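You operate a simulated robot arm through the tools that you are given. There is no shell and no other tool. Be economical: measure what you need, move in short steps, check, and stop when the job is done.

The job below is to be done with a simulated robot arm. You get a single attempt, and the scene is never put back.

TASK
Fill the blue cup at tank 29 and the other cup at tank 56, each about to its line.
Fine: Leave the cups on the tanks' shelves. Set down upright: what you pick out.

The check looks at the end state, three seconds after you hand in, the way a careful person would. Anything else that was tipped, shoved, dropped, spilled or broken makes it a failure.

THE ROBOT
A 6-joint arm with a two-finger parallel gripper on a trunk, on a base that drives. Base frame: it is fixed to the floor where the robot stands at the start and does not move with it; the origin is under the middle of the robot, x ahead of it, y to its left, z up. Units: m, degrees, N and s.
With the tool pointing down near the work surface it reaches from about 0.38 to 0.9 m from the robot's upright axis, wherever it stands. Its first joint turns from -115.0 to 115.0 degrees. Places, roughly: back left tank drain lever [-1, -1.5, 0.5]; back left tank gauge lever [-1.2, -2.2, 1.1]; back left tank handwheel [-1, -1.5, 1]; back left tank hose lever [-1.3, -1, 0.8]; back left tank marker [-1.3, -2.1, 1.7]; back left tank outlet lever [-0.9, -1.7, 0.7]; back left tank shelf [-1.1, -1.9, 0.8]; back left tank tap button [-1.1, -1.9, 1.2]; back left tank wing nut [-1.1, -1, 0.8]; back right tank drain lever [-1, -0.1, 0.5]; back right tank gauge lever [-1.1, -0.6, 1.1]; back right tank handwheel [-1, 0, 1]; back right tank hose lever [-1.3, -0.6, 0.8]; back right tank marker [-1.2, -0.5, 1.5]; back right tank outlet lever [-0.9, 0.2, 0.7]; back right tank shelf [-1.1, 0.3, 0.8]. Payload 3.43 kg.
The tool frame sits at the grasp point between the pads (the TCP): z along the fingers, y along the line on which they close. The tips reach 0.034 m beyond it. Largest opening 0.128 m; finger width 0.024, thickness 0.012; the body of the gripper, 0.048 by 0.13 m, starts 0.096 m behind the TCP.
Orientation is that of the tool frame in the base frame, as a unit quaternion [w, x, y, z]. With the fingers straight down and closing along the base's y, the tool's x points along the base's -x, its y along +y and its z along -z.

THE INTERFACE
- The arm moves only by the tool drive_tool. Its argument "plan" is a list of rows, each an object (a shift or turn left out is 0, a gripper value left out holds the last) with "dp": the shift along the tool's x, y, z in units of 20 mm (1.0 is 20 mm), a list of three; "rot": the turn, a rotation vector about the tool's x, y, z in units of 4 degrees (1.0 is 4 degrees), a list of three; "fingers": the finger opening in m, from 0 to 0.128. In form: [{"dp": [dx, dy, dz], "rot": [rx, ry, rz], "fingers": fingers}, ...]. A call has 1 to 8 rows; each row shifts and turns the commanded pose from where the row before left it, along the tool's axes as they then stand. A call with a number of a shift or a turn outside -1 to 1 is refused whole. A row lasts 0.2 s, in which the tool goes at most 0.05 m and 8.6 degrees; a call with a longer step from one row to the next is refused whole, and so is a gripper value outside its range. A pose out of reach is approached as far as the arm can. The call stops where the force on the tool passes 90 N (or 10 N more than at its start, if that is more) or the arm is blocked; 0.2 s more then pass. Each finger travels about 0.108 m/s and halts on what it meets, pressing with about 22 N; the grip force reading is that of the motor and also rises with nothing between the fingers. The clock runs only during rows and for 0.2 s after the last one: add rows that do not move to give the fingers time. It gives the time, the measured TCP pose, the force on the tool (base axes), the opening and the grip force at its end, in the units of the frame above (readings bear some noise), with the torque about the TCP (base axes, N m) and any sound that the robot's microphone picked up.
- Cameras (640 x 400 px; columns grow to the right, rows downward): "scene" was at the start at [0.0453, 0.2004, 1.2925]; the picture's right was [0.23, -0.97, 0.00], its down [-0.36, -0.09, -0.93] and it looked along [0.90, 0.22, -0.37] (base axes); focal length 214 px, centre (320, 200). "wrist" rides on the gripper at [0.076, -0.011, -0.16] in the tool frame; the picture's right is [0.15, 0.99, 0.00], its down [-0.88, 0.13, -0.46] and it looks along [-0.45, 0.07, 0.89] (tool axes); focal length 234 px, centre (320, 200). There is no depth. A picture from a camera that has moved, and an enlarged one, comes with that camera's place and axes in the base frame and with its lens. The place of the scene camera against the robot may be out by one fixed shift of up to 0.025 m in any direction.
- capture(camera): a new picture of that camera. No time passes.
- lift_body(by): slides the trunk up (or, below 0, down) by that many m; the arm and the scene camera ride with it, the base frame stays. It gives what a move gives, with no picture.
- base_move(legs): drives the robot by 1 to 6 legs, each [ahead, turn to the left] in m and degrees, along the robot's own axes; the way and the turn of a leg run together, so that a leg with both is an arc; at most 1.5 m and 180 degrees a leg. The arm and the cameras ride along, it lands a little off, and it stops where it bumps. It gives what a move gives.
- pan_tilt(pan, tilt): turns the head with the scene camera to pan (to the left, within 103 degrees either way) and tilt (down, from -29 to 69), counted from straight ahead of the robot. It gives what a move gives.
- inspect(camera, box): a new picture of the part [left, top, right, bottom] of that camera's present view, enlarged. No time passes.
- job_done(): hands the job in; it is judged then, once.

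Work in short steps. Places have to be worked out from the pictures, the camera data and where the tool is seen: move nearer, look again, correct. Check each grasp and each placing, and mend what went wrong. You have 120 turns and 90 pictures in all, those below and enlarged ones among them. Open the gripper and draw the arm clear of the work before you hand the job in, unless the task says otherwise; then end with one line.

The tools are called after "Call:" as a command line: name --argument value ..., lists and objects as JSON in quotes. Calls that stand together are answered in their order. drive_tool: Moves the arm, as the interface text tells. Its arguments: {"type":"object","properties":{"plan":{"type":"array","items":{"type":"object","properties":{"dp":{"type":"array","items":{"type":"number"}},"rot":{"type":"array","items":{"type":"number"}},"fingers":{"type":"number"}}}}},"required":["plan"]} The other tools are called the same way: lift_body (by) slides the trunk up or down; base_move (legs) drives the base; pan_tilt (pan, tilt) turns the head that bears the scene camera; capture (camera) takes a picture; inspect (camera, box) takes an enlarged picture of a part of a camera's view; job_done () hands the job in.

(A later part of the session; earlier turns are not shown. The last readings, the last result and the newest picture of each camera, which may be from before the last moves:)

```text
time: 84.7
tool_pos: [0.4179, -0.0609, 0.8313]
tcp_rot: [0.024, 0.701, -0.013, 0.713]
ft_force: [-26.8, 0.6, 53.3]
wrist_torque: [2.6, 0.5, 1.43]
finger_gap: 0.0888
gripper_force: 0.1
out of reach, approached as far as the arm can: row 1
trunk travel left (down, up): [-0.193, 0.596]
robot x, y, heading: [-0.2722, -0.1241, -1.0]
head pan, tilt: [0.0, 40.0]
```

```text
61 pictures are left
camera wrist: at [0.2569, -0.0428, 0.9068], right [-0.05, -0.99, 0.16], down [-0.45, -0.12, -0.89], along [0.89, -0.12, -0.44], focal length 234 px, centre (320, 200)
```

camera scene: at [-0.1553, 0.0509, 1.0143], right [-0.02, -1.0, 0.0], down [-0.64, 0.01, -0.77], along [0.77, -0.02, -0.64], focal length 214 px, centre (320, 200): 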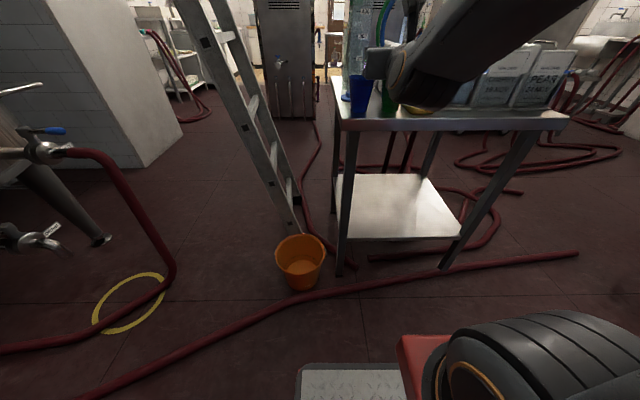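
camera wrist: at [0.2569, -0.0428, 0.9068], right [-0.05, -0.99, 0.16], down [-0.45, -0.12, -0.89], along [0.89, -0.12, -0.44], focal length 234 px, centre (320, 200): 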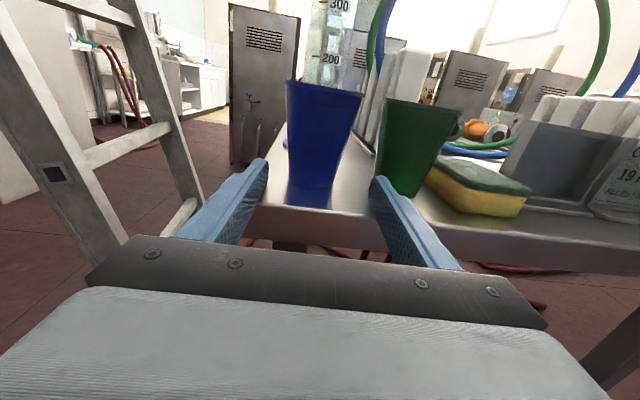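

Contact force 53 N: left finger touched the table's front-left corner, so the table is ~0.81 and the cup nearer (rim ≈(0.484,−0.060,0.90)). I raise to z≈0.853.

Call:
drive_tool --plan '[{"dp": [1, 0, 0]}, {"dp": [0.6, 0, 0]}, {}]'

Call:
inspect --camera "wrist" --box '[180, 80, 460, 255]'

Call:
pan_tilt --pan 0 --tilt 15

Call:
capture --camera "scene"

```text
time: 85.5
tool_pos: [0.4169, -0.0619, 0.8576]
tcp_rot: [0.024, 0.707, -0.012, 0.707]
ft_force: [0.5, 0.3, 0.5]
wrist_torque: [-0.03, 0.02, 0.01]
finger_gap: 0.0901
gripper_force: 0.1
trunk travel left (down, up): [-0.193, 0.596]
robot x, y, heading: [-0.2718, -0.1277, -1.2]
head pan, tilt: [0.0, 40.0]
```

```text
2.29 times, centred on (320, 168) of wrist
camera zoom: at [0.2587, -0.0427, 0.9338], right [-0.05, -0.99, 0.16], down [-0.46, -0.12, -0.88], along [0.89, -0.12, -0.45], focal length 535 px, centre (320, 274)
```

zoom: 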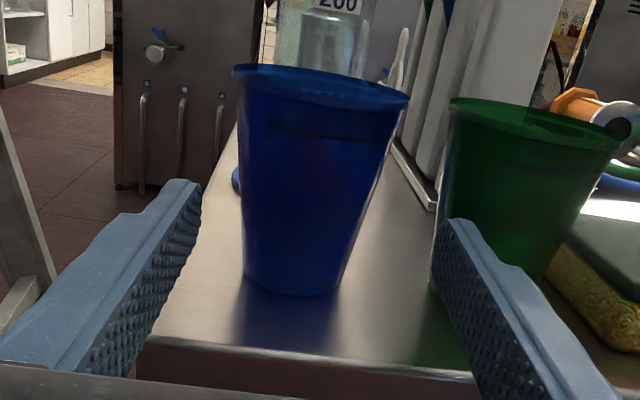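

```text
time: 86.4
tool_pos: [0.417, -0.0618, 0.8584]
tcp_rot: [0.025, 0.706, -0.011, 0.708]
ft_force: [-1.2, 0.3, 0.1]
wrist_torque: [0.01, -0.01, 0.01]
finger_gap: 0.0902
gripper_force: 0.2
trunk travel left (down, up): [-0.193, 0.596]
robot x, y, heading: [-0.2682, -0.1246, -1.3]
head pan, tilt: [0.0, 15.0]
```

```text
59 pictures are left
camera scene: at [-0.1192, 0.0501, 0.9538], right [-0.02, -1.0, 0.0], down [-0.26, 0.01, -0.97], along [0.97, -0.02, -0.26], focal length 214 px, centre (320, 200)
```

scene: 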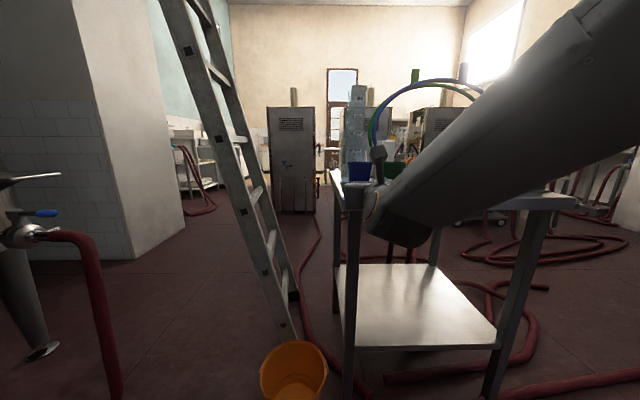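

Cup is laterally centred. Advance ~6.5 cm along the fingers, then look.

Call:
drive_tool --plan '[{"dp": [0, -0.1, 1]}, {"dp": [0, -0.1, 1]}, {"dp": [0, 0, 1]}, {"dp": [0, 0, 0.3]}, {}]'

Call:
inspect --camera "wrist" --box '[180, 80, 460, 255]'

```text
time: 87.6
tool_pos: [0.4845, -0.0611, 0.8567]
tcp_rot: [0.024, 0.706, -0.01, 0.708]
ft_force: [0.6, -0.3, -0.2]
wrist_torque: [0.0, 0.02, 0.03]
finger_gap: 0.09
gripper_force: 0.1
trunk travel left (down, up): [-0.193, 0.596]
robot x, y, heading: [-0.2712, -0.1261, -1.4]
head pan, tilt: [0.0, 15.0]
```

```text
2.29 times, centred on (320, 168) of wrist
camera zoom: at [0.3255, -0.042, 0.9327], right [-0.05, -0.99, 0.16], down [-0.46, -0.12, -0.88], along [0.89, -0.12, -0.45], focal length 535 px, centre (320, 274)
```

zoom: 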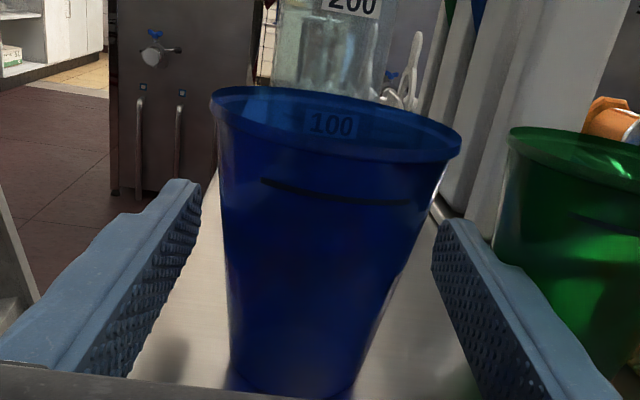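

The cup is between the fingers at about the TCP. Close gently.

Call:
drive_tool --plan '[{"fingers": 0.07}, {"fingers": 0.06}, {"fingers": 0.054}, {}]'

Call:
capture --camera "wrist"

```text
time: 88.6
tool_pos: [0.4849, -0.0605, 0.8575]
tcp_rot: [0.024, 0.706, -0.012, 0.708]
ft_force: [-0.6, 0.2, -0.2]
wrist_torque: [0.0, 0.01, 0.01]
finger_gap: 0.0562
gripper_force: 22.4
trunk travel left (down, up): [-0.193, 0.596]
robot x, y, heading: [-0.2699, -0.1233, -1.2]
head pan, tilt: [0.0, 15.0]
```

```text
57 pictures are left
camera wrist: at [0.3254, -0.042, 0.9328], right [-0.05, -0.99, 0.16], down [-0.46, -0.12, -0.88], along [0.89, -0.12, -0.45], focal length 234 px, centre (320, 200)
```

wrist: 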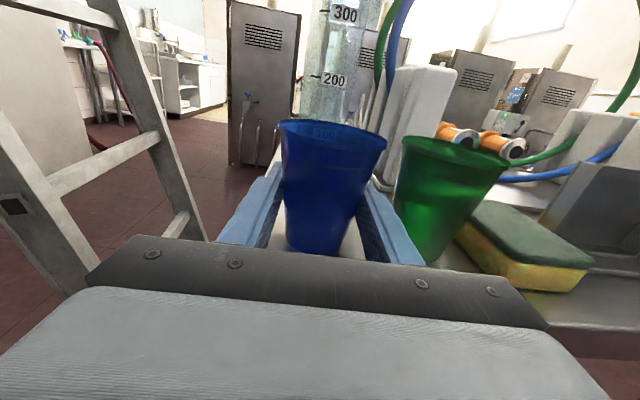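

Firm grip (0.056 m, 22 N). Lift with the trunk, then draw back from the table.

Call:
lift_body --by 0.15

Call:
drive_tool --plan '[{"dp": [0, 0, -1]}, {"dp": [0, 0, -1]}, {"dp": [0, 0, -1]}, {"dp": [0, 0, -1]}, {}]'

Call:
capture --camera "wrist"

```text
time: 90.3
tool_pos: [0.4845, -0.0603, 1.0074]
tcp_rot: [0.024, 0.706, -0.011, 0.708]
ft_force: [-0.8, 0.0, -0.4]
wrist_torque: [0.0, 0.0, -0.04]
finger_gap: 0.0562
gripper_force: 21.6
trunk travel left (down, up): [-0.344, 0.447]
robot x, y, heading: [-0.2668, -0.1222, -1.2]
head pan, tilt: [0.0, 15.0]
```

```text
time: 91.5
tool_pos: [0.4054, -0.0547, 1.0062]
tcp_rot: [0.024, 0.706, -0.012, 0.708]
ft_force: [0.1, -0.2, 0.6]
wrist_torque: [0.01, 0.04, -0.04]
finger_gap: 0.0558
gripper_force: 21.8
trunk travel left (down, up): [-0.344, 0.447]
robot x, y, heading: [-0.2711, -0.1255, -1.1]
head pan, tilt: [0.0, 15.0]
```

```text
56 pictures are left
camera wrist: at [0.2464, -0.0363, 1.0822], right [-0.05, -0.99, 0.16], down [-0.46, -0.12, -0.88], along [0.89, -0.12, -0.45], focal length 234 px, centre (320, 200)
```

wrist: 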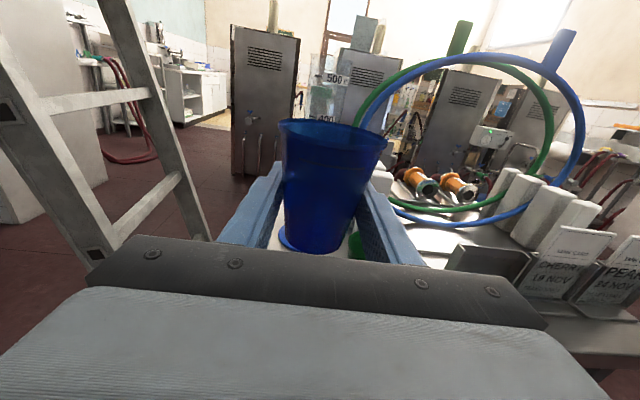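

Cup is held. Retract a bit more, then turn right and drive down the aisle towards tank 29.

Call:
drive_tool --plan '[{"dp": [0.5, 0, -1]}, {"dp": [0.5, 0, -1]}, {}]'

Call:
base_move --legs '[[0, -99], [0.9, 0]]'

Call:
pan_tilt --pan -45 --tilt 15

Call:
capture --camera "scene"

Call:
capture --camera "wrist"

```text
time: 92.3
tool_pos: [0.3645, -0.0536, 1.026]
tcp_rot: [0.024, 0.706, -0.012, 0.708]
ft_force: [-0.1, 0.0, 0.1]
wrist_torque: [0.02, 0.0, 0.02]
finger_gap: 0.0559
gripper_force: 21.8
trunk travel left (down, up): [-0.344, 0.447]
robot x, y, heading: [-0.2675, -0.1236, -1.2]
head pan, tilt: [0.0, 15.0]
```

```text
time: 101.2
tool_pos: [-0.4646, -1.6348, 1.0263]
tcp_rot: [0.555, 0.448, -0.546, 0.44]
ft_force: [-0.9, 0.6, -0.3]
wrist_torque: [0.02, -0.02, -0.01]
finger_gap: 0.0554
gripper_force: 21.5
trunk travel left (down, up): [-0.344, 0.447]
robot x, y, heading: [-0.4335, -1.0, -100.4]
head pan, tilt: [0.0, 15.0]
```

```text
time: 102.3
tool_pos: [-0.4635, -1.6352, 1.0256]
tcp_rot: [0.555, 0.448, -0.546, 0.44]
ft_force: [0.1, -0.1, -0.6]
wrist_torque: [-0.06, -0.02, -0.04]
finger_gap: 0.0554
gripper_force: 21.9
trunk travel left (down, up): [-0.344, 0.447]
robot x, y, heading: [-0.4283, -0.9962, -100.7]
head pan, tilt: [-45.0, 15.0]
```

```text
55 pictures are left
camera scene: at [-0.3193, -1.1129, 1.1039], right [-0.56, 0.83, 0.0], down [0.21, 0.15, -0.97], along [-0.8, -0.55, -0.26], focal length 214 px, centre (320, 200)
```

scene: 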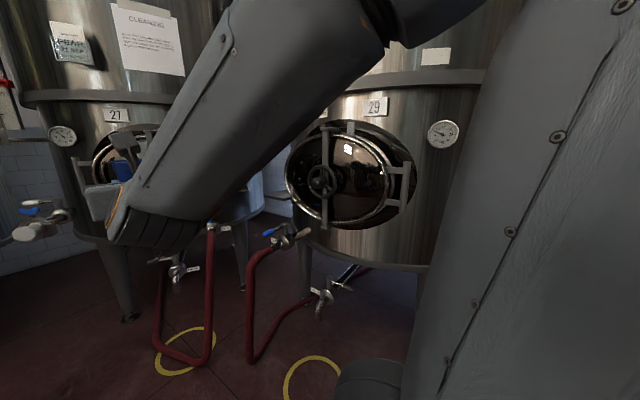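

```text
54 pictures are left
camera wrist: at [-0.4181, -1.4824, 1.1027], right [-0.96, 0.21, 0.16], down [-0.05, 0.47, -0.88], along [-0.26, -0.86, -0.45], focal length 234 px, centre (320, 200)
```

wrist: 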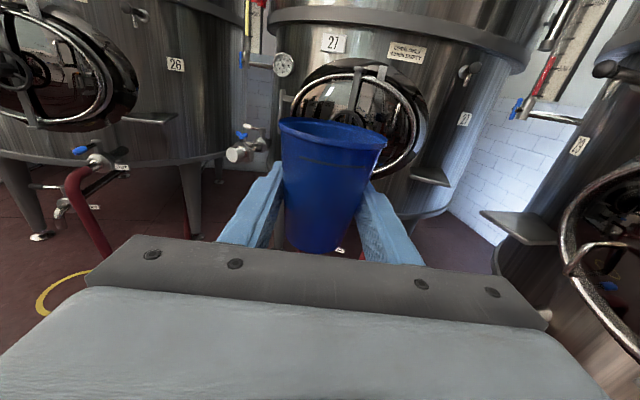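

Shelf 29 is at about (−1.15,−1.9). Drive on ~0.45 m, then turn right ~25° to look at the tap and shelf.

Call:
base_move --legs '[[0.45, 0], [0, -25]]'

Call:
capture --camera "wrist"

Call:
pan_tilt --pan -15 --tilt 0

Call:
capture --camera "scene"

```text
time: 106.3
tool_pos: [-0.8165, -1.9983, 1.0257]
tcp_rot: [0.637, 0.318, -0.63, 0.308]
ft_force: [-0.6, -0.1, 0.9]
wrist_torque: [0.03, 0.0, 0.02]
finger_gap: 0.0554
gripper_force: 22.2
trunk travel left (down, up): [-0.344, 0.447]
robot x, y, heading: [-0.5153, -1.4334, -126.2]
head pan, tilt: [-45.0, 15.0]
```

```text
53 pictures are left
camera wrist: at [-0.7089, -1.8801, 1.1027], right [-0.78, 0.6, 0.16], down [0.16, 0.45, -0.88], along [-0.6, -0.66, -0.45], focal length 234 px, centre (320, 200)
```

wrist: 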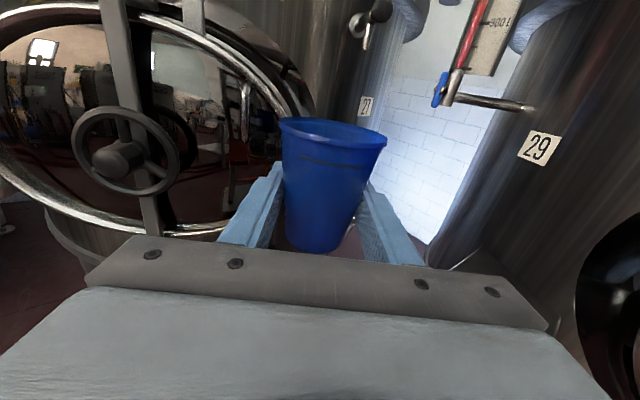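

```text
time: 107.2
tool_pos: [-0.8169, -1.9991, 1.0269]
tcp_rot: [0.638, 0.318, -0.63, 0.308]
ft_force: [-0.1, -0.5, -0.5]
wrist_torque: [0.02, -0.02, 0.01]
finger_gap: 0.0553
gripper_force: 21.5
trunk travel left (down, up): [-0.344, 0.447]
robot x, y, heading: [-0.5158, -1.4363, -125.9]
head pan, tilt: [-15.0, 0.0]
```

```text
52 pictures are left
camera scene: at [-0.433, -1.6314, 1.128], right [-0.63, 0.78, 0.0], down [0.0, 0.0, -1.0], along [-0.78, -0.63, 0.0], focal length 214 px, centre (320, 200)
```

scene: 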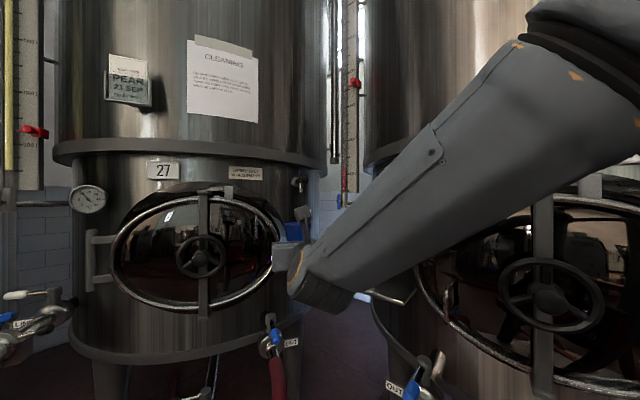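

Tank 27's handwheel is close to the arm here, so I back off and take a line of approach pointing about 200° toward the 29 shelf from further out.

Call:
base_move --legs '[[-0.35, 0], [0, 82], [0.46, 0], [0, -116]]'

Call:
capture --camera "wrist"

Call:
pan_tilt --pan 0 --tilt 10

Call:
capture --camera "scene"

```text
time: 120.2
tool_pos: [-0.5533, -1.766, 1.0261]
tcp_rot: [0.701, 0.112, -0.697, 0.101]
ft_force: [0.2, -0.2, -0.2]
wrist_torque: [0.01, -0.01, -0.01]
finger_gap: 0.0549
gripper_force: 21.5
trunk travel left (down, up): [-0.344, 0.447]
robot x, y, heading: [0.0173, -1.4795, -161.1]
head pan, tilt: [-15.0, 0.0]
```

```text
51 pictures are left
camera wrist: at [-0.3956, -1.7307, 1.1027], right [-0.29, 0.94, 0.16], down [0.39, 0.27, -0.88], along [-0.87, -0.19, -0.45], focal length 234 px, centre (320, 200)
```

wrist: 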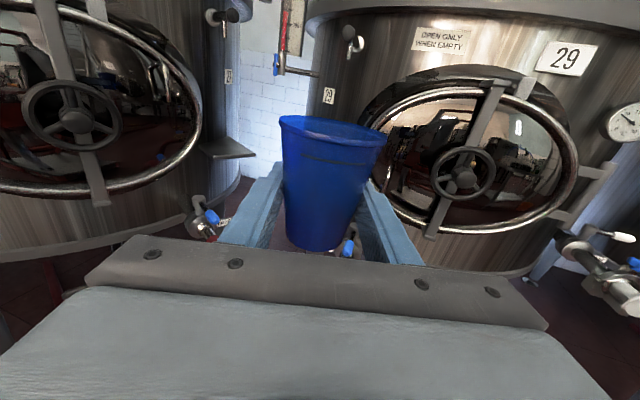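

```text
time: 121.0
tool_pos: [-0.5516, -1.7661, 1.0271]
tcp_rot: [0.701, 0.112, -0.697, 0.101]
ft_force: [-0.2, 0.2, 0.0]
wrist_torque: [0.03, 0.01, -0.03]
finger_gap: 0.055
gripper_force: 21.6
trunk travel left (down, up): [-0.344, 0.447]
robot x, y, heading: [0.0186, -1.478, -161.3]
head pan, tilt: [0.0, 10.0]
```

```text
50 pictures are left
camera scene: at [-0.0161, -1.7138, 1.1121], right [-0.32, 0.95, 0.0], down [0.16, 0.06, -0.98], along [-0.93, -0.32, -0.17], focal length 214 px, centre (320, 200)
```

scene: 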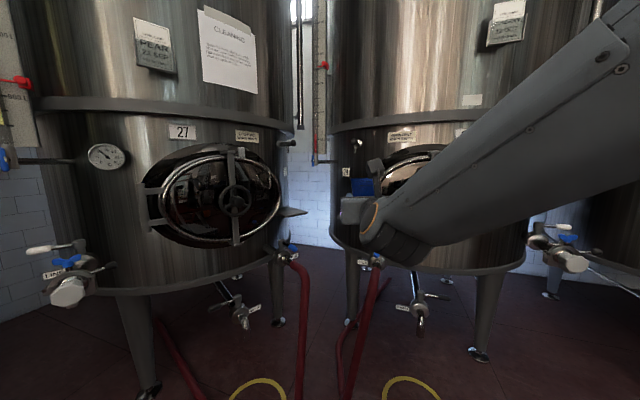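

Tap 29 is visible at (352,38) of the wrist view; zoom on it.

Call:
inspect --camera "wrist" --box '[200, 0, 440, 150]'

```text
2.67 times, centred on (320, 75) of wrist
camera zoom: at [-0.3956, -1.7307, 1.1027], right [-0.29, 0.94, 0.16], down [0.39, 0.27, -0.88], along [-0.87, -0.19, -0.45], focal length 624 px, centre (320, 533)
```

zoom: 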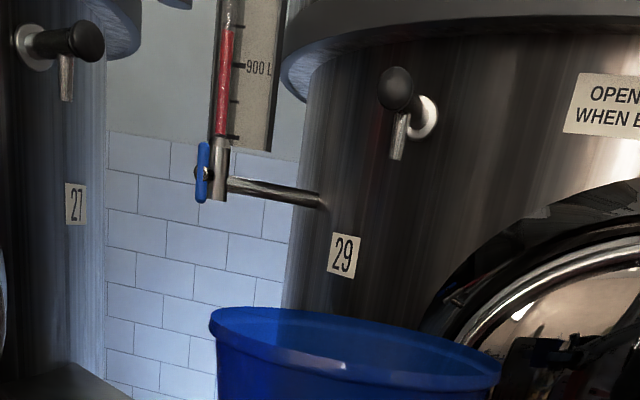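

The tap is a pipe with a black end button and a downward spout, at about (−1.1,−1.88,1.2). Drive ahead 0.33 and turn slightly, then view the shelf.

Call:
base_move --legs '[[0.33, 0], [0, -6]]'

Call:
capture --camera "wrist"

Call:
pan_tilt --pan -8 --tilt 10

Call:
capture --camera "scene"

```text
time: 123.7
tool_pos: [-0.9008, -1.8088, 1.0268]
tcp_rot: [0.705, 0.074, -0.702, 0.062]
ft_force: [-0.2, 0.0, 0.4]
wrist_torque: [-0.04, -0.02, 0.01]
finger_gap: 0.0555
gripper_force: 21.9
trunk travel left (down, up): [-0.344, 0.447]
robot x, y, heading: [-0.3004, -1.5852, -167.7]
head pan, tilt: [0.0, 10.0]
```

```text
48 pictures are left
camera wrist: at [-0.7401, -1.7913, 1.1027], right [-0.19, 0.97, 0.16], down [0.42, 0.23, -0.88], along [-0.89, -0.1, -0.45], focal length 234 px, centre (320, 200)
```

wrist: 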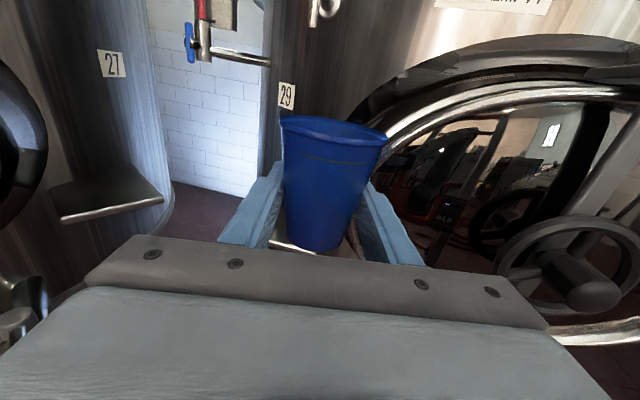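

```text
time: 124.4
tool_pos: [-0.8997, -1.8078, 1.0262]
tcp_rot: [0.705, 0.073, -0.702, 0.062]
ft_force: [0.1, 0.1, 0.8]
wrist_torque: [0.0, 0.0, 0.03]
finger_gap: 0.0554
gripper_force: 22.5
trunk travel left (down, up): [-0.344, 0.447]
robot x, y, heading: [-0.2997, -1.5907, -167.5]
head pan, tilt: [-8.0, 10.0]
```

```text
47 pictures are left
camera scene: at [-0.3612, -1.8041, 1.112], right [-0.08, 1.0, 0.0], down [0.17, 0.01, -0.98], along [-0.98, -0.08, -0.17], focal length 214 px, centre (320, 200)
```

scene: 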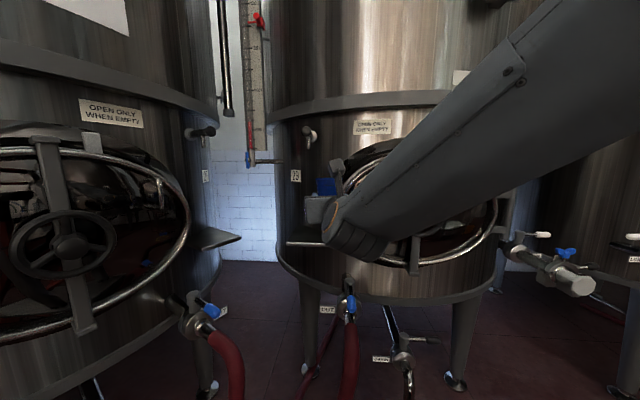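

Zoom on the tap and the shelf portion in both views.

Call:
inspect --camera "wrist" --box '[240, 0, 400, 100]'

Call:
inspect --camera "scene" --box '[240, 110, 400, 270]'

```text
4.00 times, centred on (320, 50) of wrist
camera zoom: at [-0.7401, -1.7913, 1.1027], right [-0.19, 0.97, 0.16], down [0.42, 0.23, -0.88], along [-0.89, -0.1, -0.45], focal length 937 px, centre (320, 800)
```

zoom: 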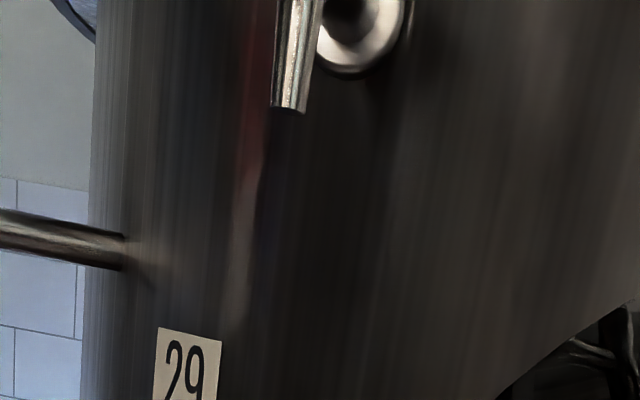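

```text
2.50 times, centred on (320, 190) of scene
camera zoom: at [-0.3612, -1.8041, 1.112], right [-0.08, 1.0, 0.0], down [0.17, 0.01, -0.98], along [-0.98, -0.08, -0.17], focal length 536 px, centre (320, 225)
```

zoom: 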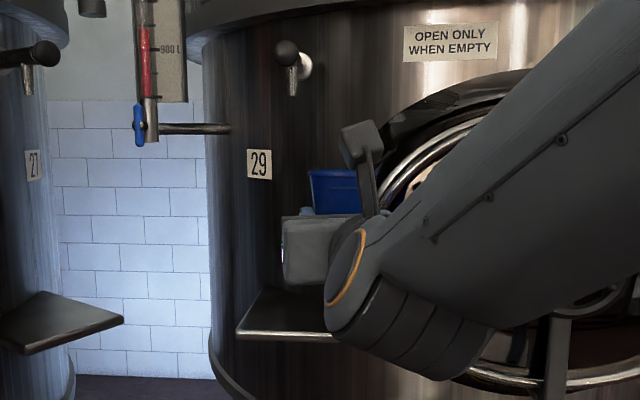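

Spout tip triangulates to (−1.131,−1.887,1.166); shelf ≈0.82. Drive ahead 0.12, lower 7 cm, then look again before extending.

Call:
base_move --legs '[[0.12, 0]]'

Call:
drive_tool --plan '[{"dp": [-1, -0.5, 0]}, {"dp": [-1, -0.5, 0]}, {"dp": [-1, -0.5, 0]}, {"dp": [-0.5, 0, 0]}, {}]'

Call:
capture --camera "wrist"

Call:
inspect --camera "scene" --box '[240, 110, 400, 270]'

```text
time: 125.7
tool_pos: [-1.0202, -1.8345, 1.0266]
tcp_rot: [0.705, 0.073, -0.702, 0.061]
ft_force: [0.8, 0.2, -0.2]
wrist_torque: [-0.01, 0.0, -0.04]
finger_gap: 0.0548
gripper_force: 22.0
trunk travel left (down, up): [-0.344, 0.447]
robot x, y, heading: [-0.4193, -1.6148, -167.5]
head pan, tilt: [-8.0, 10.0]
```

```text
time: 126.8
tool_pos: [-1.0176, -1.8666, 0.9586]
tcp_rot: [0.705, 0.073, -0.703, 0.061]
ft_force: [-1.0, -0.3, 0.6]
wrist_torque: [-0.03, -0.01, -0.01]
finger_gap: 0.0551
gripper_force: 21.9
out of reach, approached as far as the arm can: row 4
trunk travel left (down, up): [-0.344, 0.447]
robot x, y, heading: [-0.4202, -1.6142, -167.5]
head pan, tilt: [-8.0, 10.0]
```

```text
44 pictures are left
camera wrist: at [-0.8585, -1.849, 1.0353], right [-0.19, 0.97, 0.16], down [0.42, 0.23, -0.88], along [-0.89, -0.09, -0.45], focal length 234 px, centre (320, 200)
```

wrist: 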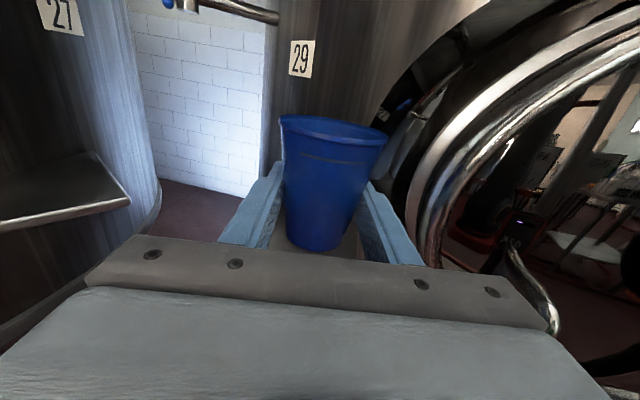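

```text
2.50 times, centred on (320, 190) of scene
camera zoom: at [-0.4812, -1.8305, 1.112], right [-0.08, 1.0, 0.0], down [0.17, 0.01, -0.98], along [-0.98, -0.08, -0.17], focal length 536 px, centre (320, 225)
```

zoom: 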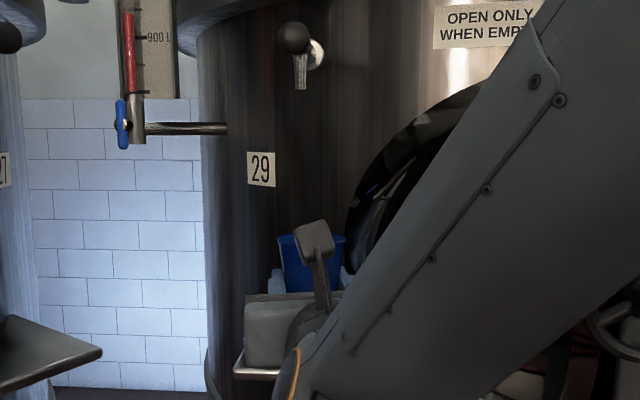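

Continue forward 3.5 units and check clearance of the fingertips to the tank.

Call:
drive_tool --plan '[{"dp": [0, 0, 1]}, {"dp": [0, 0, 1]}, {"dp": [0, 0, 1]}, {"dp": [0, 0, 0.5]}, {}]'

Call:
capture --camera "wrist"

Call:
inspect --camera "scene" --box '[240, 110, 400, 270]'

```text
time: 128.1
tool_pos: [-1.0856, -1.8792, 0.9578]
tcp_rot: [0.705, 0.073, -0.702, 0.062]
ft_force: [-0.1, 0.0, 0.7]
wrist_torque: [0.01, -0.01, 0.02]
finger_gap: 0.0551
gripper_force: 21.8
trunk travel left (down, up): [-0.344, 0.447]
robot x, y, heading: [-0.4182, -1.6143, -167.8]
head pan, tilt: [-8.0, 10.0]
```

```text
42 pictures are left
camera wrist: at [-0.9267, -1.8619, 1.0348], right [-0.19, 0.97, 0.16], down [0.42, 0.23, -0.88], along [-0.89, -0.1, -0.45], focal length 234 px, centre (320, 200)
```

wrist: 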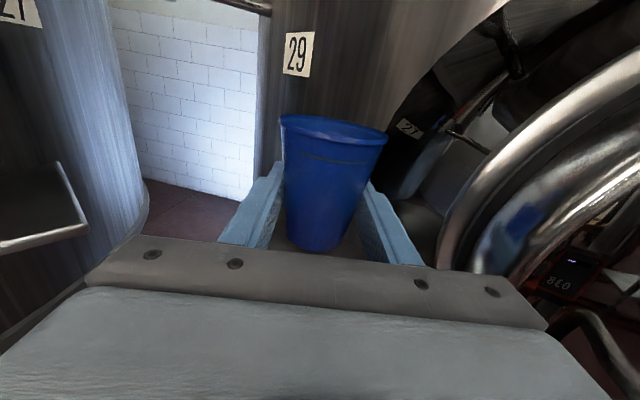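

```text
2.50 times, centred on (320, 190) of scene
camera zoom: at [-0.4812, -1.8305, 1.112], right [-0.08, 1.0, 0.0], down [0.17, 0.01, -0.98], along [-0.98, -0.08, -0.17], focal length 536 px, centre (320, 225)
```

zoom: 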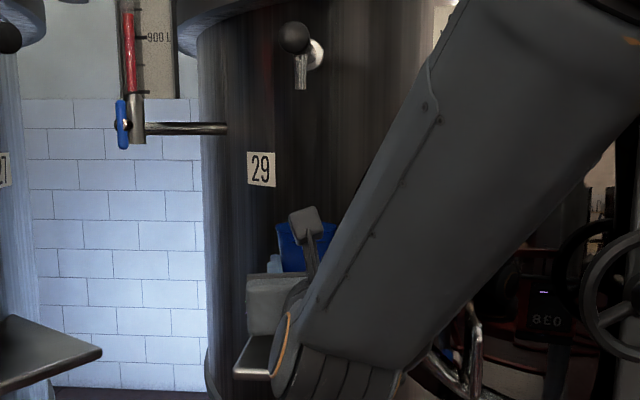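

Lateral alignment is good. Advance another 1.6 units carefully.

Call:
drive_tool --plan '[{"dp": [0, 0, 0.6]}, {"dp": [0, 0, 0.5]}, {"dp": [0, 0, 0.5]}, {}]'

Call:
inspect --camera "wrist" --box '[200, 90, 480, 265]'

```text
time: 129.1
tool_pos: [-1.1171, -1.8849, 0.9583]
tcp_rot: [0.705, 0.074, -0.702, 0.062]
ft_force: [0.4, -0.1, -0.6]
wrist_torque: [0.01, 0.03, 0.01]
finger_gap: 0.0553
gripper_force: 21.8
trunk travel left (down, up): [-0.344, 0.447]
robot x, y, heading: [-0.4174, -1.6117, -167.4]
head pan, tilt: [-8.0, 10.0]
```

```text
2.29 times, centred on (340, 178) of wrist
camera zoom: at [-0.9578, -1.8681, 1.0339], right [-0.19, 0.97, 0.16], down [0.42, 0.23, -0.88], along [-0.89, -0.1, -0.45], focal length 535 px, centre (274, 251)
```

zoom: 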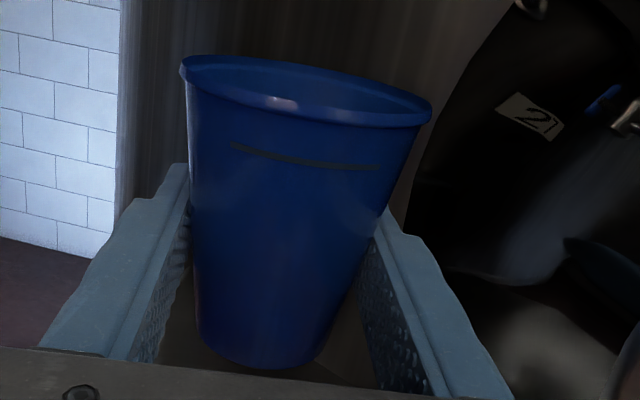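

Still no contact. Advance 0.9 more, then lower gradually towards the shelf watching force.

Call:
drive_tool --plan '[{"dp": [0, 0, 0.5]}, {"dp": [0, 0, 0.4]}, {}]'

Call:
lift_body --by -0.04

Call:
lift_body --by -0.02

```text
time: 129.8
tool_pos: [-1.1355, -1.8883, 0.9577]
tcp_rot: [0.706, 0.073, -0.702, 0.061]
ft_force: [0.3, 0.1, 0.3]
wrist_torque: [-0.04, -0.02, 0.0]
finger_gap: 0.0549
gripper_force: 22.5
trunk travel left (down, up): [-0.344, 0.447]
robot x, y, heading: [-0.4216, -1.6151, -167.5]
head pan, tilt: [-8.0, 10.0]
```

```text
time: 130.7
tool_pos: [-1.1356, -1.8882, 0.9185]
tcp_rot: [0.705, 0.073, -0.702, 0.061]
ft_force: [-0.8, 0.4, 0.3]
wrist_torque: [0.0, 0.01, -0.02]
finger_gap: 0.0552
gripper_force: 21.8
trunk travel left (down, up): [-0.304, 0.487]
robot x, y, heading: [-0.4211, -1.6135, -167.7]
head pan, tilt: [-8.0, 10.0]
```

```text
time: 131.3
tool_pos: [-1.1357, -1.8878, 0.8986]
tcp_rot: [0.706, 0.074, -0.702, 0.062]
ft_force: [0.7, -0.2, -1.0]
wrist_torque: [-0.02, -0.02, -0.01]
finger_gap: 0.0552
gripper_force: 22.0
trunk travel left (down, up): [-0.284, 0.507]
robot x, y, heading: [-0.421, -1.6146, -167.7]
head pan, tilt: [-8.0, 10.0]
```

No contact yet at z 0.899. I go down in 5 mm arm rows with readings.

Call:
drive_tool --plan '[{"dp": [-0.25, 0, 0]}, {"dp": [-0.25, 0, 0]}, {}]'

Call:
inspect --camera "scene" --box '[260, 160, 400, 300]'

```text
time: 132.2
tool_pos: [-1.134, -1.8869, 0.8879]
tcp_rot: [0.706, 0.073, -0.702, 0.061]
ft_force: [0.0, 0.3, -0.3]
wrist_torque: [-0.01, -0.03, -0.03]
finger_gap: 0.055
gripper_force: 22.2
trunk travel left (down, up): [-0.284, 0.507]
robot x, y, heading: [-0.421, -1.6167, -167.6]
head pan, tilt: [-8.0, 10.0]
```

```text
2.86 times, centred on (330, 230) of scene
camera zoom: at [-0.4976, -1.8341, 1.052], right [-0.08, 1.0, 0.0], down [0.17, 0.01, -0.98], along [-0.98, -0.08, -0.17], focal length 613 px, centre (291, 114)
```

zoom: 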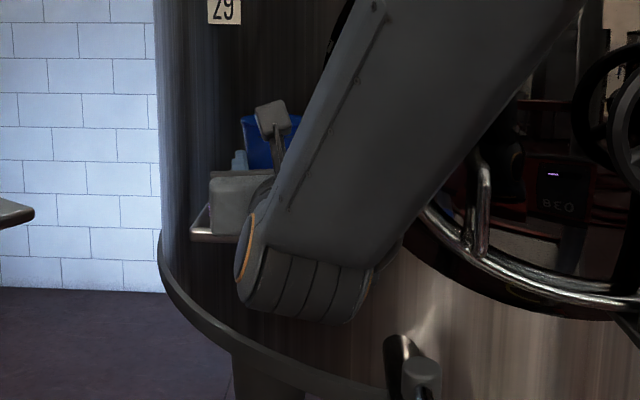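

Continue down in 4 mm rows.

Call:
drive_tool --plan '[{"dp": [-0.2, 0, 0]}, {}]'

Call:
drive_tool --plan '[{"dp": [-0.2, 0, 0]}, {}]'

Call:
drive_tool --plan '[{"dp": [-0.2, 0, 0]}, {}]'

```text
time: 132.8
tool_pos: [-1.1343, -1.8882, 0.8842]
tcp_rot: [0.706, 0.073, -0.702, 0.06]
ft_force: [-0.4, -0.1, -0.2]
wrist_torque: [0.01, 0.0, 0.0]
finger_gap: 0.056
gripper_force: 8.3
trunk travel left (down, up): [-0.284, 0.507]
robot x, y, heading: [-0.4182, -1.6173, -167.7]
head pan, tilt: [-8.0, 10.0]
```

```text
time: 133.3
tool_pos: [-1.1352, -1.888, 0.8795]
tcp_rot: [0.705, 0.074, -0.702, 0.062]
ft_force: [0.0, -0.6, -0.6]
wrist_torque: [-0.03, 0.03, 0.01]
finger_gap: 0.0555
gripper_force: 22.4
trunk travel left (down, up): [-0.284, 0.507]
robot x, y, heading: [-0.4209, -1.6118, -167.5]
head pan, tilt: [-8.0, 10.0]
```

```text
time: 133.9
tool_pos: [-1.136, -1.8871, 0.8768]
tcp_rot: [0.706, 0.073, -0.702, 0.061]
ft_force: [0.1, -0.6, 2.0]
wrist_torque: [-0.01, -0.04, 0.04]
finger_gap: 0.0549
gripper_force: 18.2
trunk travel left (down, up): [-0.284, 0.507]
robot x, y, heading: [-0.4211, -1.6109, -167.5]
head pan, tilt: [-8.0, 10.0]
```

Hints of contact (grip dip, fz 2 N). Check whether the cup has shifted in the fingers.

Call:
inspect --camera "wrist" --box '[200, 90, 480, 265]'

```text
2.29 times, centred on (340, 178) of wrist
camera zoom: at [-0.9761, -1.8702, 0.9519], right [-0.19, 0.97, 0.16], down [0.42, 0.23, -0.88], along [-0.89, -0.1, -0.45], focal length 535 px, centre (274, 251)
```

zoom: 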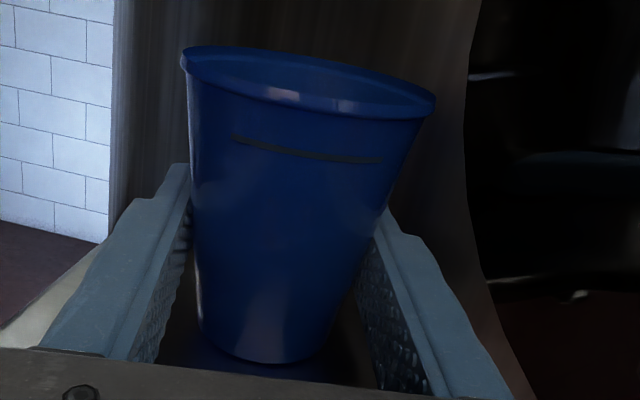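

The cup slid up ~2 mm in the fingers: it's on the shelf. Open the gripper and look.

Call:
drive_tool --plan '[{"fingers": 0.065}, {"fingers": 0.08}, {"fingers": 0.09}, {}]'

Call:
inspect --camera "wrist" --box '[200, 90, 480, 265]'

```text
time: 134.9
tool_pos: [-1.1363, -1.887, 0.8752]
tcp_rot: [0.705, 0.073, -0.702, 0.061]
ft_force: [-0.1, 0.1, -1.0]
wrist_torque: [-0.01, 0.0, 0.01]
finger_gap: 0.0899
gripper_force: 0.0
trunk travel left (down, up): [-0.284, 0.507]
robot x, y, heading: [-0.4242, -1.616, -167.7]
head pan, tilt: [-8.0, 10.0]
```

```text
2.29 times, centred on (340, 178) of wrist
camera zoom: at [-0.9762, -1.8702, 0.952], right [-0.19, 0.97, 0.16], down [0.42, 0.23, -0.88], along [-0.89, -0.1, -0.45], focal length 535 px, centre (274, 251)
```

zoom: 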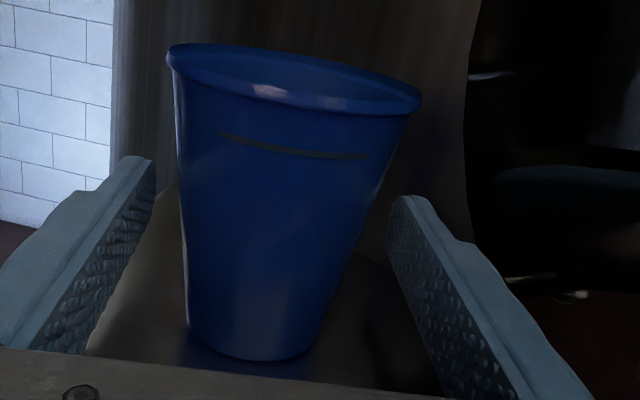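

Cup stands on the shelf. Retract straight back along the fingers.

Call:
drive_tool --plan '[{"dp": [0, 0, -1]}, {"dp": [0, 0, -1]}, {"dp": [0, 0, -1]}, {"dp": [0, 0, -1]}, {"dp": [0, 0, -1]}, {}]'

Call:
capture --camera "wrist"

```text
time: 136.3
tool_pos: [-1.0429, -1.8729, 0.8782]
tcp_rot: [0.705, 0.072, -0.703, 0.06]
ft_force: [0.5, 1.3, -0.1]
wrist_torque: [-0.01, 0.04, 0.0]
finger_gap: 0.0899
gripper_force: 0.2
out of reach, approached as far as the arm can: row 5
trunk travel left (down, up): [-0.284, 0.507]
robot x, y, heading: [-0.4229, -1.6139, -167.7]
head pan, tilt: [-8.0, 10.0]
```

```text
36 pictures are left
camera wrist: at [-0.8829, -1.8559, 0.9541], right [-0.18, 0.97, 0.16], down [0.42, 0.23, -0.88], along [-0.89, -0.09, -0.45], focal length 234 px, centre (320, 200)
```

wrist: 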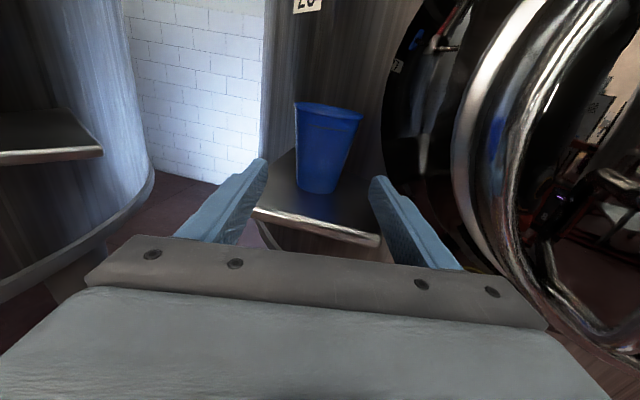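

Blue cup stands on shelf 29, under the spout. Now back off a little, close the fingers and raise to the button height (~1.22).

Call:
base_move --legs '[[-0.07, 0]]'

Call:
drive_tool --plan '[{"fingers": 0.05}, {"fingers": 0.0}, {}, {}]'

Call:
lift_body --by 0.335

Call:
pan_tilt --pan -8 --tilt 30

Call:
capture --camera "wrist"

Call:
capture --camera "scene"

```text
time: 137.4
tool_pos: [-0.9737, -1.8571, 0.8772]
tcp_rot: [0.705, 0.073, -0.703, 0.061]
ft_force: [1.2, -0.6, -0.5]
wrist_torque: [-0.04, 0.0, -0.01]
finger_gap: 0.09
gripper_force: 0.1
trunk travel left (down, up): [-0.284, 0.507]
robot x, y, heading: [-0.3522, -1.5991, -167.7]
head pan, tilt: [-8.0, 10.0]
```

```text
time: 138.4
tool_pos: [-0.975, -1.8568, 0.8782]
tcp_rot: [0.705, 0.073, -0.703, 0.061]
ft_force: [0.2, 0.3, 0.3]
wrist_torque: [0.02, 0.03, -0.01]
finger_gap: 0.0
gripper_force: 21.7
trunk travel left (down, up): [-0.284, 0.507]
robot x, y, heading: [-0.3512, -1.6015, -167.9]
head pan, tilt: [-8.0, 10.0]
```

```text
time: 141.7
tool_pos: [-0.9742, -1.8575, 1.2128]
tcp_rot: [0.705, 0.072, -0.703, 0.061]
ft_force: [-1.4, -0.2, 0.1]
wrist_torque: [0.01, 0.0, 0.0]
finger_gap: 0.0001
gripper_force: 21.8
trunk travel left (down, up): [-0.618, 0.172]
robot x, y, heading: [-0.3558, -1.6012, -167.7]
head pan, tilt: [-8.0, 10.0]
```

```text
time: 142.5
tool_pos: [-0.9743, -1.8578, 1.2122]
tcp_rot: [0.705, 0.073, -0.703, 0.061]
ft_force: [-0.3, -0.7, -0.5]
wrist_torque: [0.02, -0.03, 0.0]
finger_gap: 0.0
gripper_force: 21.7
trunk travel left (down, up): [-0.618, 0.172]
robot x, y, heading: [-0.3511, -1.5975, -167.6]
head pan, tilt: [-8.0, 30.0]
```

```text
35 pictures are left
camera wrist: at [-0.8141, -1.8405, 1.2892], right [-0.18, 0.97, 0.16], down [0.42, 0.23, -0.88], along [-0.89, -0.09, -0.45], focal length 234 px, centre (320, 200)
```

wrist: 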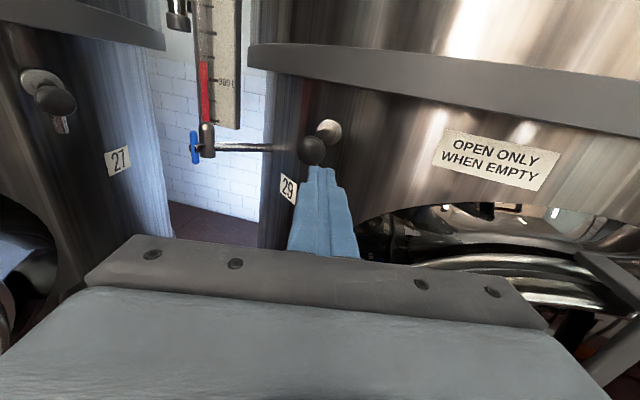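

```text
34 pictures are left
camera scene: at [-0.3351, -1.7987, 1.3548], right [-0.08, 1.0, 0.0], down [0.5, 0.04, -0.87], along [-0.86, -0.07, -0.5], focal length 214 px, centre (320, 200)
```

scene: 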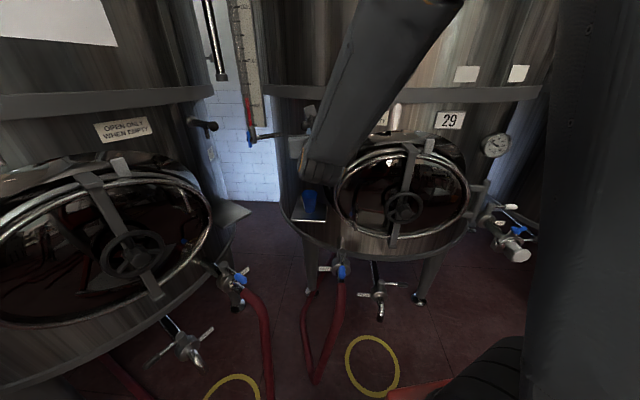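

Button face triangulates to (−1.080,−1.886,1.2165); fingertips at (−1.007,−1.864,1.212). Align and approach to just short of it.

Call:
drive_tool --plan '[{"dp": [0.2, -0.4, 1]}, {"dp": [0, 0, 1]}, {"dp": [0, 0, 1]}, {"dp": [0, 0, 0.3]}, {}]'

Call:
inspect --camera "wrist" --box '[240, 100, 400, 200]'

Call:
inspect --camera "scene" --box '[270, 100, 370, 250]'

```text
time: 143.7
tool_pos: [-1.0369, -1.8765, 1.2178]
tcp_rot: [0.705, 0.073, -0.703, 0.061]
ft_force: [7.2, 4.8, -0.2]
wrist_torque: [0.05, -0.06, -0.24]
finger_gap: 0.0001
gripper_force: 21.7
trunk travel left (down, up): [-0.618, 0.172]
robot x, y, heading: [-0.3506, -1.599, -167.8]
head pan, tilt: [-8.0, 30.0]
```

```text
4.00 times, centred on (320, 150) of wrist
camera zoom: at [-0.8765, -1.8606, 1.2937], right [-0.18, 0.97, 0.16], down [0.42, 0.23, -0.88], along [-0.89, -0.09, -0.45], focal length 937 px, centre (320, 400)
```

zoom: 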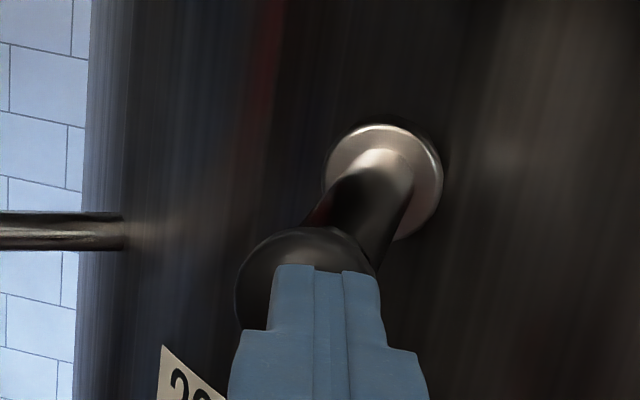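

```text
2.67 times, centred on (320, 175) of scene
camera zoom: at [-0.3345, -1.7983, 1.3547], right [-0.08, 1.0, 0.0], down [0.5, 0.04, -0.87], along [-0.86, -0.07, -0.5], focal length 572 px, centre (320, 267)
```

zoom: 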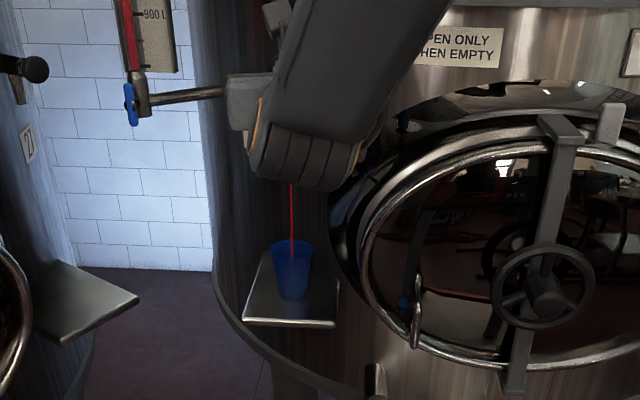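

It is already flowing (red stream straight into the cup). Hold for one short row and check the level.

Call:
drive_tool --plan '[{}]'

Call:
inspect --camera "scene" --box '[300, 170, 340, 220]'

```text
time: 144.1
tool_pos: [-1.0368, -1.877, 1.2175]
tcp_rot: [0.705, 0.072, -0.703, 0.06]
ft_force: [6.6, 5.8, -0.9]
wrist_torque: [0.04, -0.03, -0.24]
finger_gap: 0.0
gripper_force: 22.7
trunk travel left (down, up): [-0.618, 0.172]
robot x, y, heading: [-0.3509, -1.5986, -167.7]
head pan, tilt: [-8.0, 30.0]
```

```text
8.00 times, centred on (320, 195) of scene
camera zoom: at [-0.3346, -1.7983, 1.3547], right [-0.08, 1.0, 0.0], down [0.5, 0.04, -0.87], along [-0.86, -0.07, -0.5], focal length 1716 px, centre (320, 240)
```

zoom: 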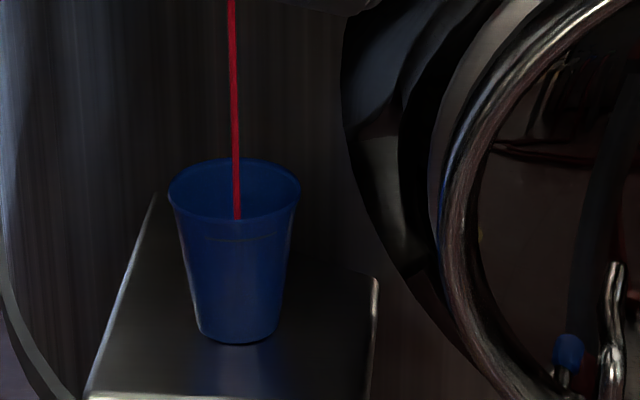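

Excellent view; line is ~20 px below the rim. Hold ~0.8 s more and check.

Call:
drive_tool --plan '[{}, {}, {}]'

Call:
inspect --camera "scene" --box '[300, 170, 340, 220]'

```text
time: 144.9
tool_pos: [-1.0358, -1.8777, 1.2169]
tcp_rot: [0.705, 0.072, -0.703, 0.059]
ft_force: [7.1, 4.4, -1.2]
wrist_torque: [0.07, -0.05, -0.17]
finger_gap: 0.0001
gripper_force: 21.9
trunk travel left (down, up): [-0.618, 0.172]
robot x, y, heading: [-0.3514, -1.594, -167.5]
head pan, tilt: [-8.0, 30.0]
```

```text
8.00 times, centred on (320, 195) of scene
camera zoom: at [-0.3347, -1.7983, 1.3547], right [-0.08, 1.0, 0.0], down [0.5, 0.04, -0.87], along [-0.86, -0.07, -0.5], focal length 1716 px, centre (320, 240)
```

zoom: 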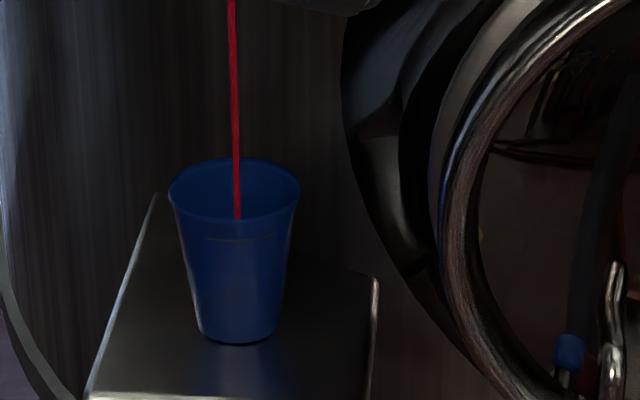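

Below half still after ~2 s. Hold 1.2 s more.

Call:
drive_tool --plan '[{}, {}, {}, {}, {}]'

Call:
inspect --camera "scene" --box '[300, 170, 340, 220]'

```text
time: 146.1
tool_pos: [-1.0367, -1.8777, 1.2168]
tcp_rot: [0.705, 0.073, -0.703, 0.061]
ft_force: [6.6, 2.4, -0.3]
wrist_torque: [-0.02, -0.09, -0.13]
finger_gap: 0.0001
gripper_force: 22.0
trunk travel left (down, up): [-0.618, 0.172]
robot x, y, heading: [-0.3484, -1.5984, -167.8]
head pan, tilt: [-8.0, 30.0]
```

```text
8.00 times, centred on (320, 195) of scene
camera zoom: at [-0.3346, -1.7985, 1.3547], right [-0.08, 1.0, 0.0], down [0.5, 0.04, -0.87], along [-0.86, -0.07, -0.5], focal length 1716 px, centre (320, 240)
```

zoom: 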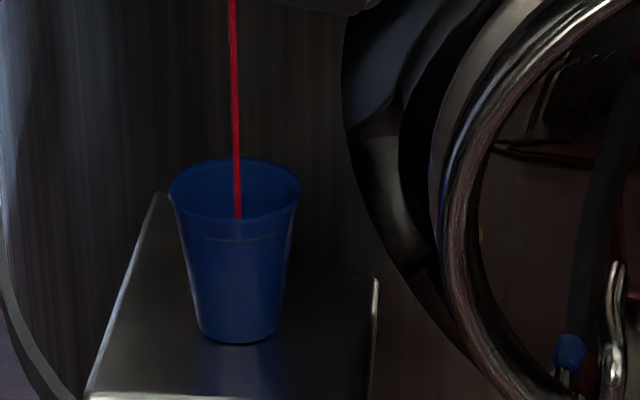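

Still not visible after ~3.2 s; hold 1.8 s.

Call:
drive_tool --plan '[{}, {}, {}, {}, {}, {}, {}, {}]'

Call:
inspect --camera "scene" --box '[300, 170, 340, 220]'

```text
time: 147.9
tool_pos: [-1.0365, -1.8767, 1.2173]
tcp_rot: [0.705, 0.072, -0.703, 0.06]
ft_force: [6.5, -0.2, 0.2]
wrist_torque: [-0.02, -0.09, 0.0]
finger_gap: 0.0
gripper_force: 21.8
trunk travel left (down, up): [-0.618, 0.172]
robot x, y, heading: [-0.35, -1.6027, -167.6]
head pan, tilt: [-8.0, 30.0]
```

```text
8.00 times, centred on (320, 195) of scene
camera zoom: at [-0.3346, -1.7987, 1.3547], right [-0.08, 1.0, 0.0], down [0.5, 0.04, -0.87], along [-0.86, -0.07, -0.5], focal length 1716 px, centre (320, 240)
```

zoom: 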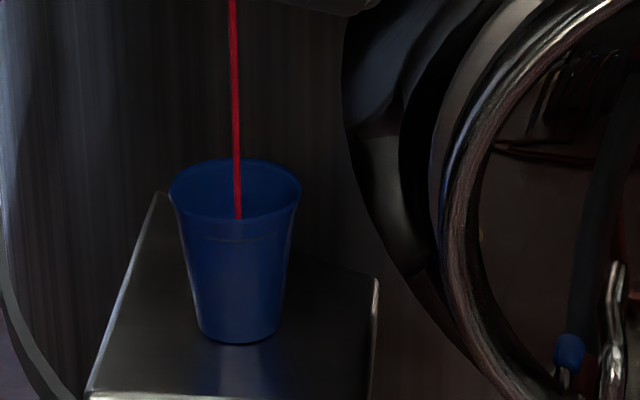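

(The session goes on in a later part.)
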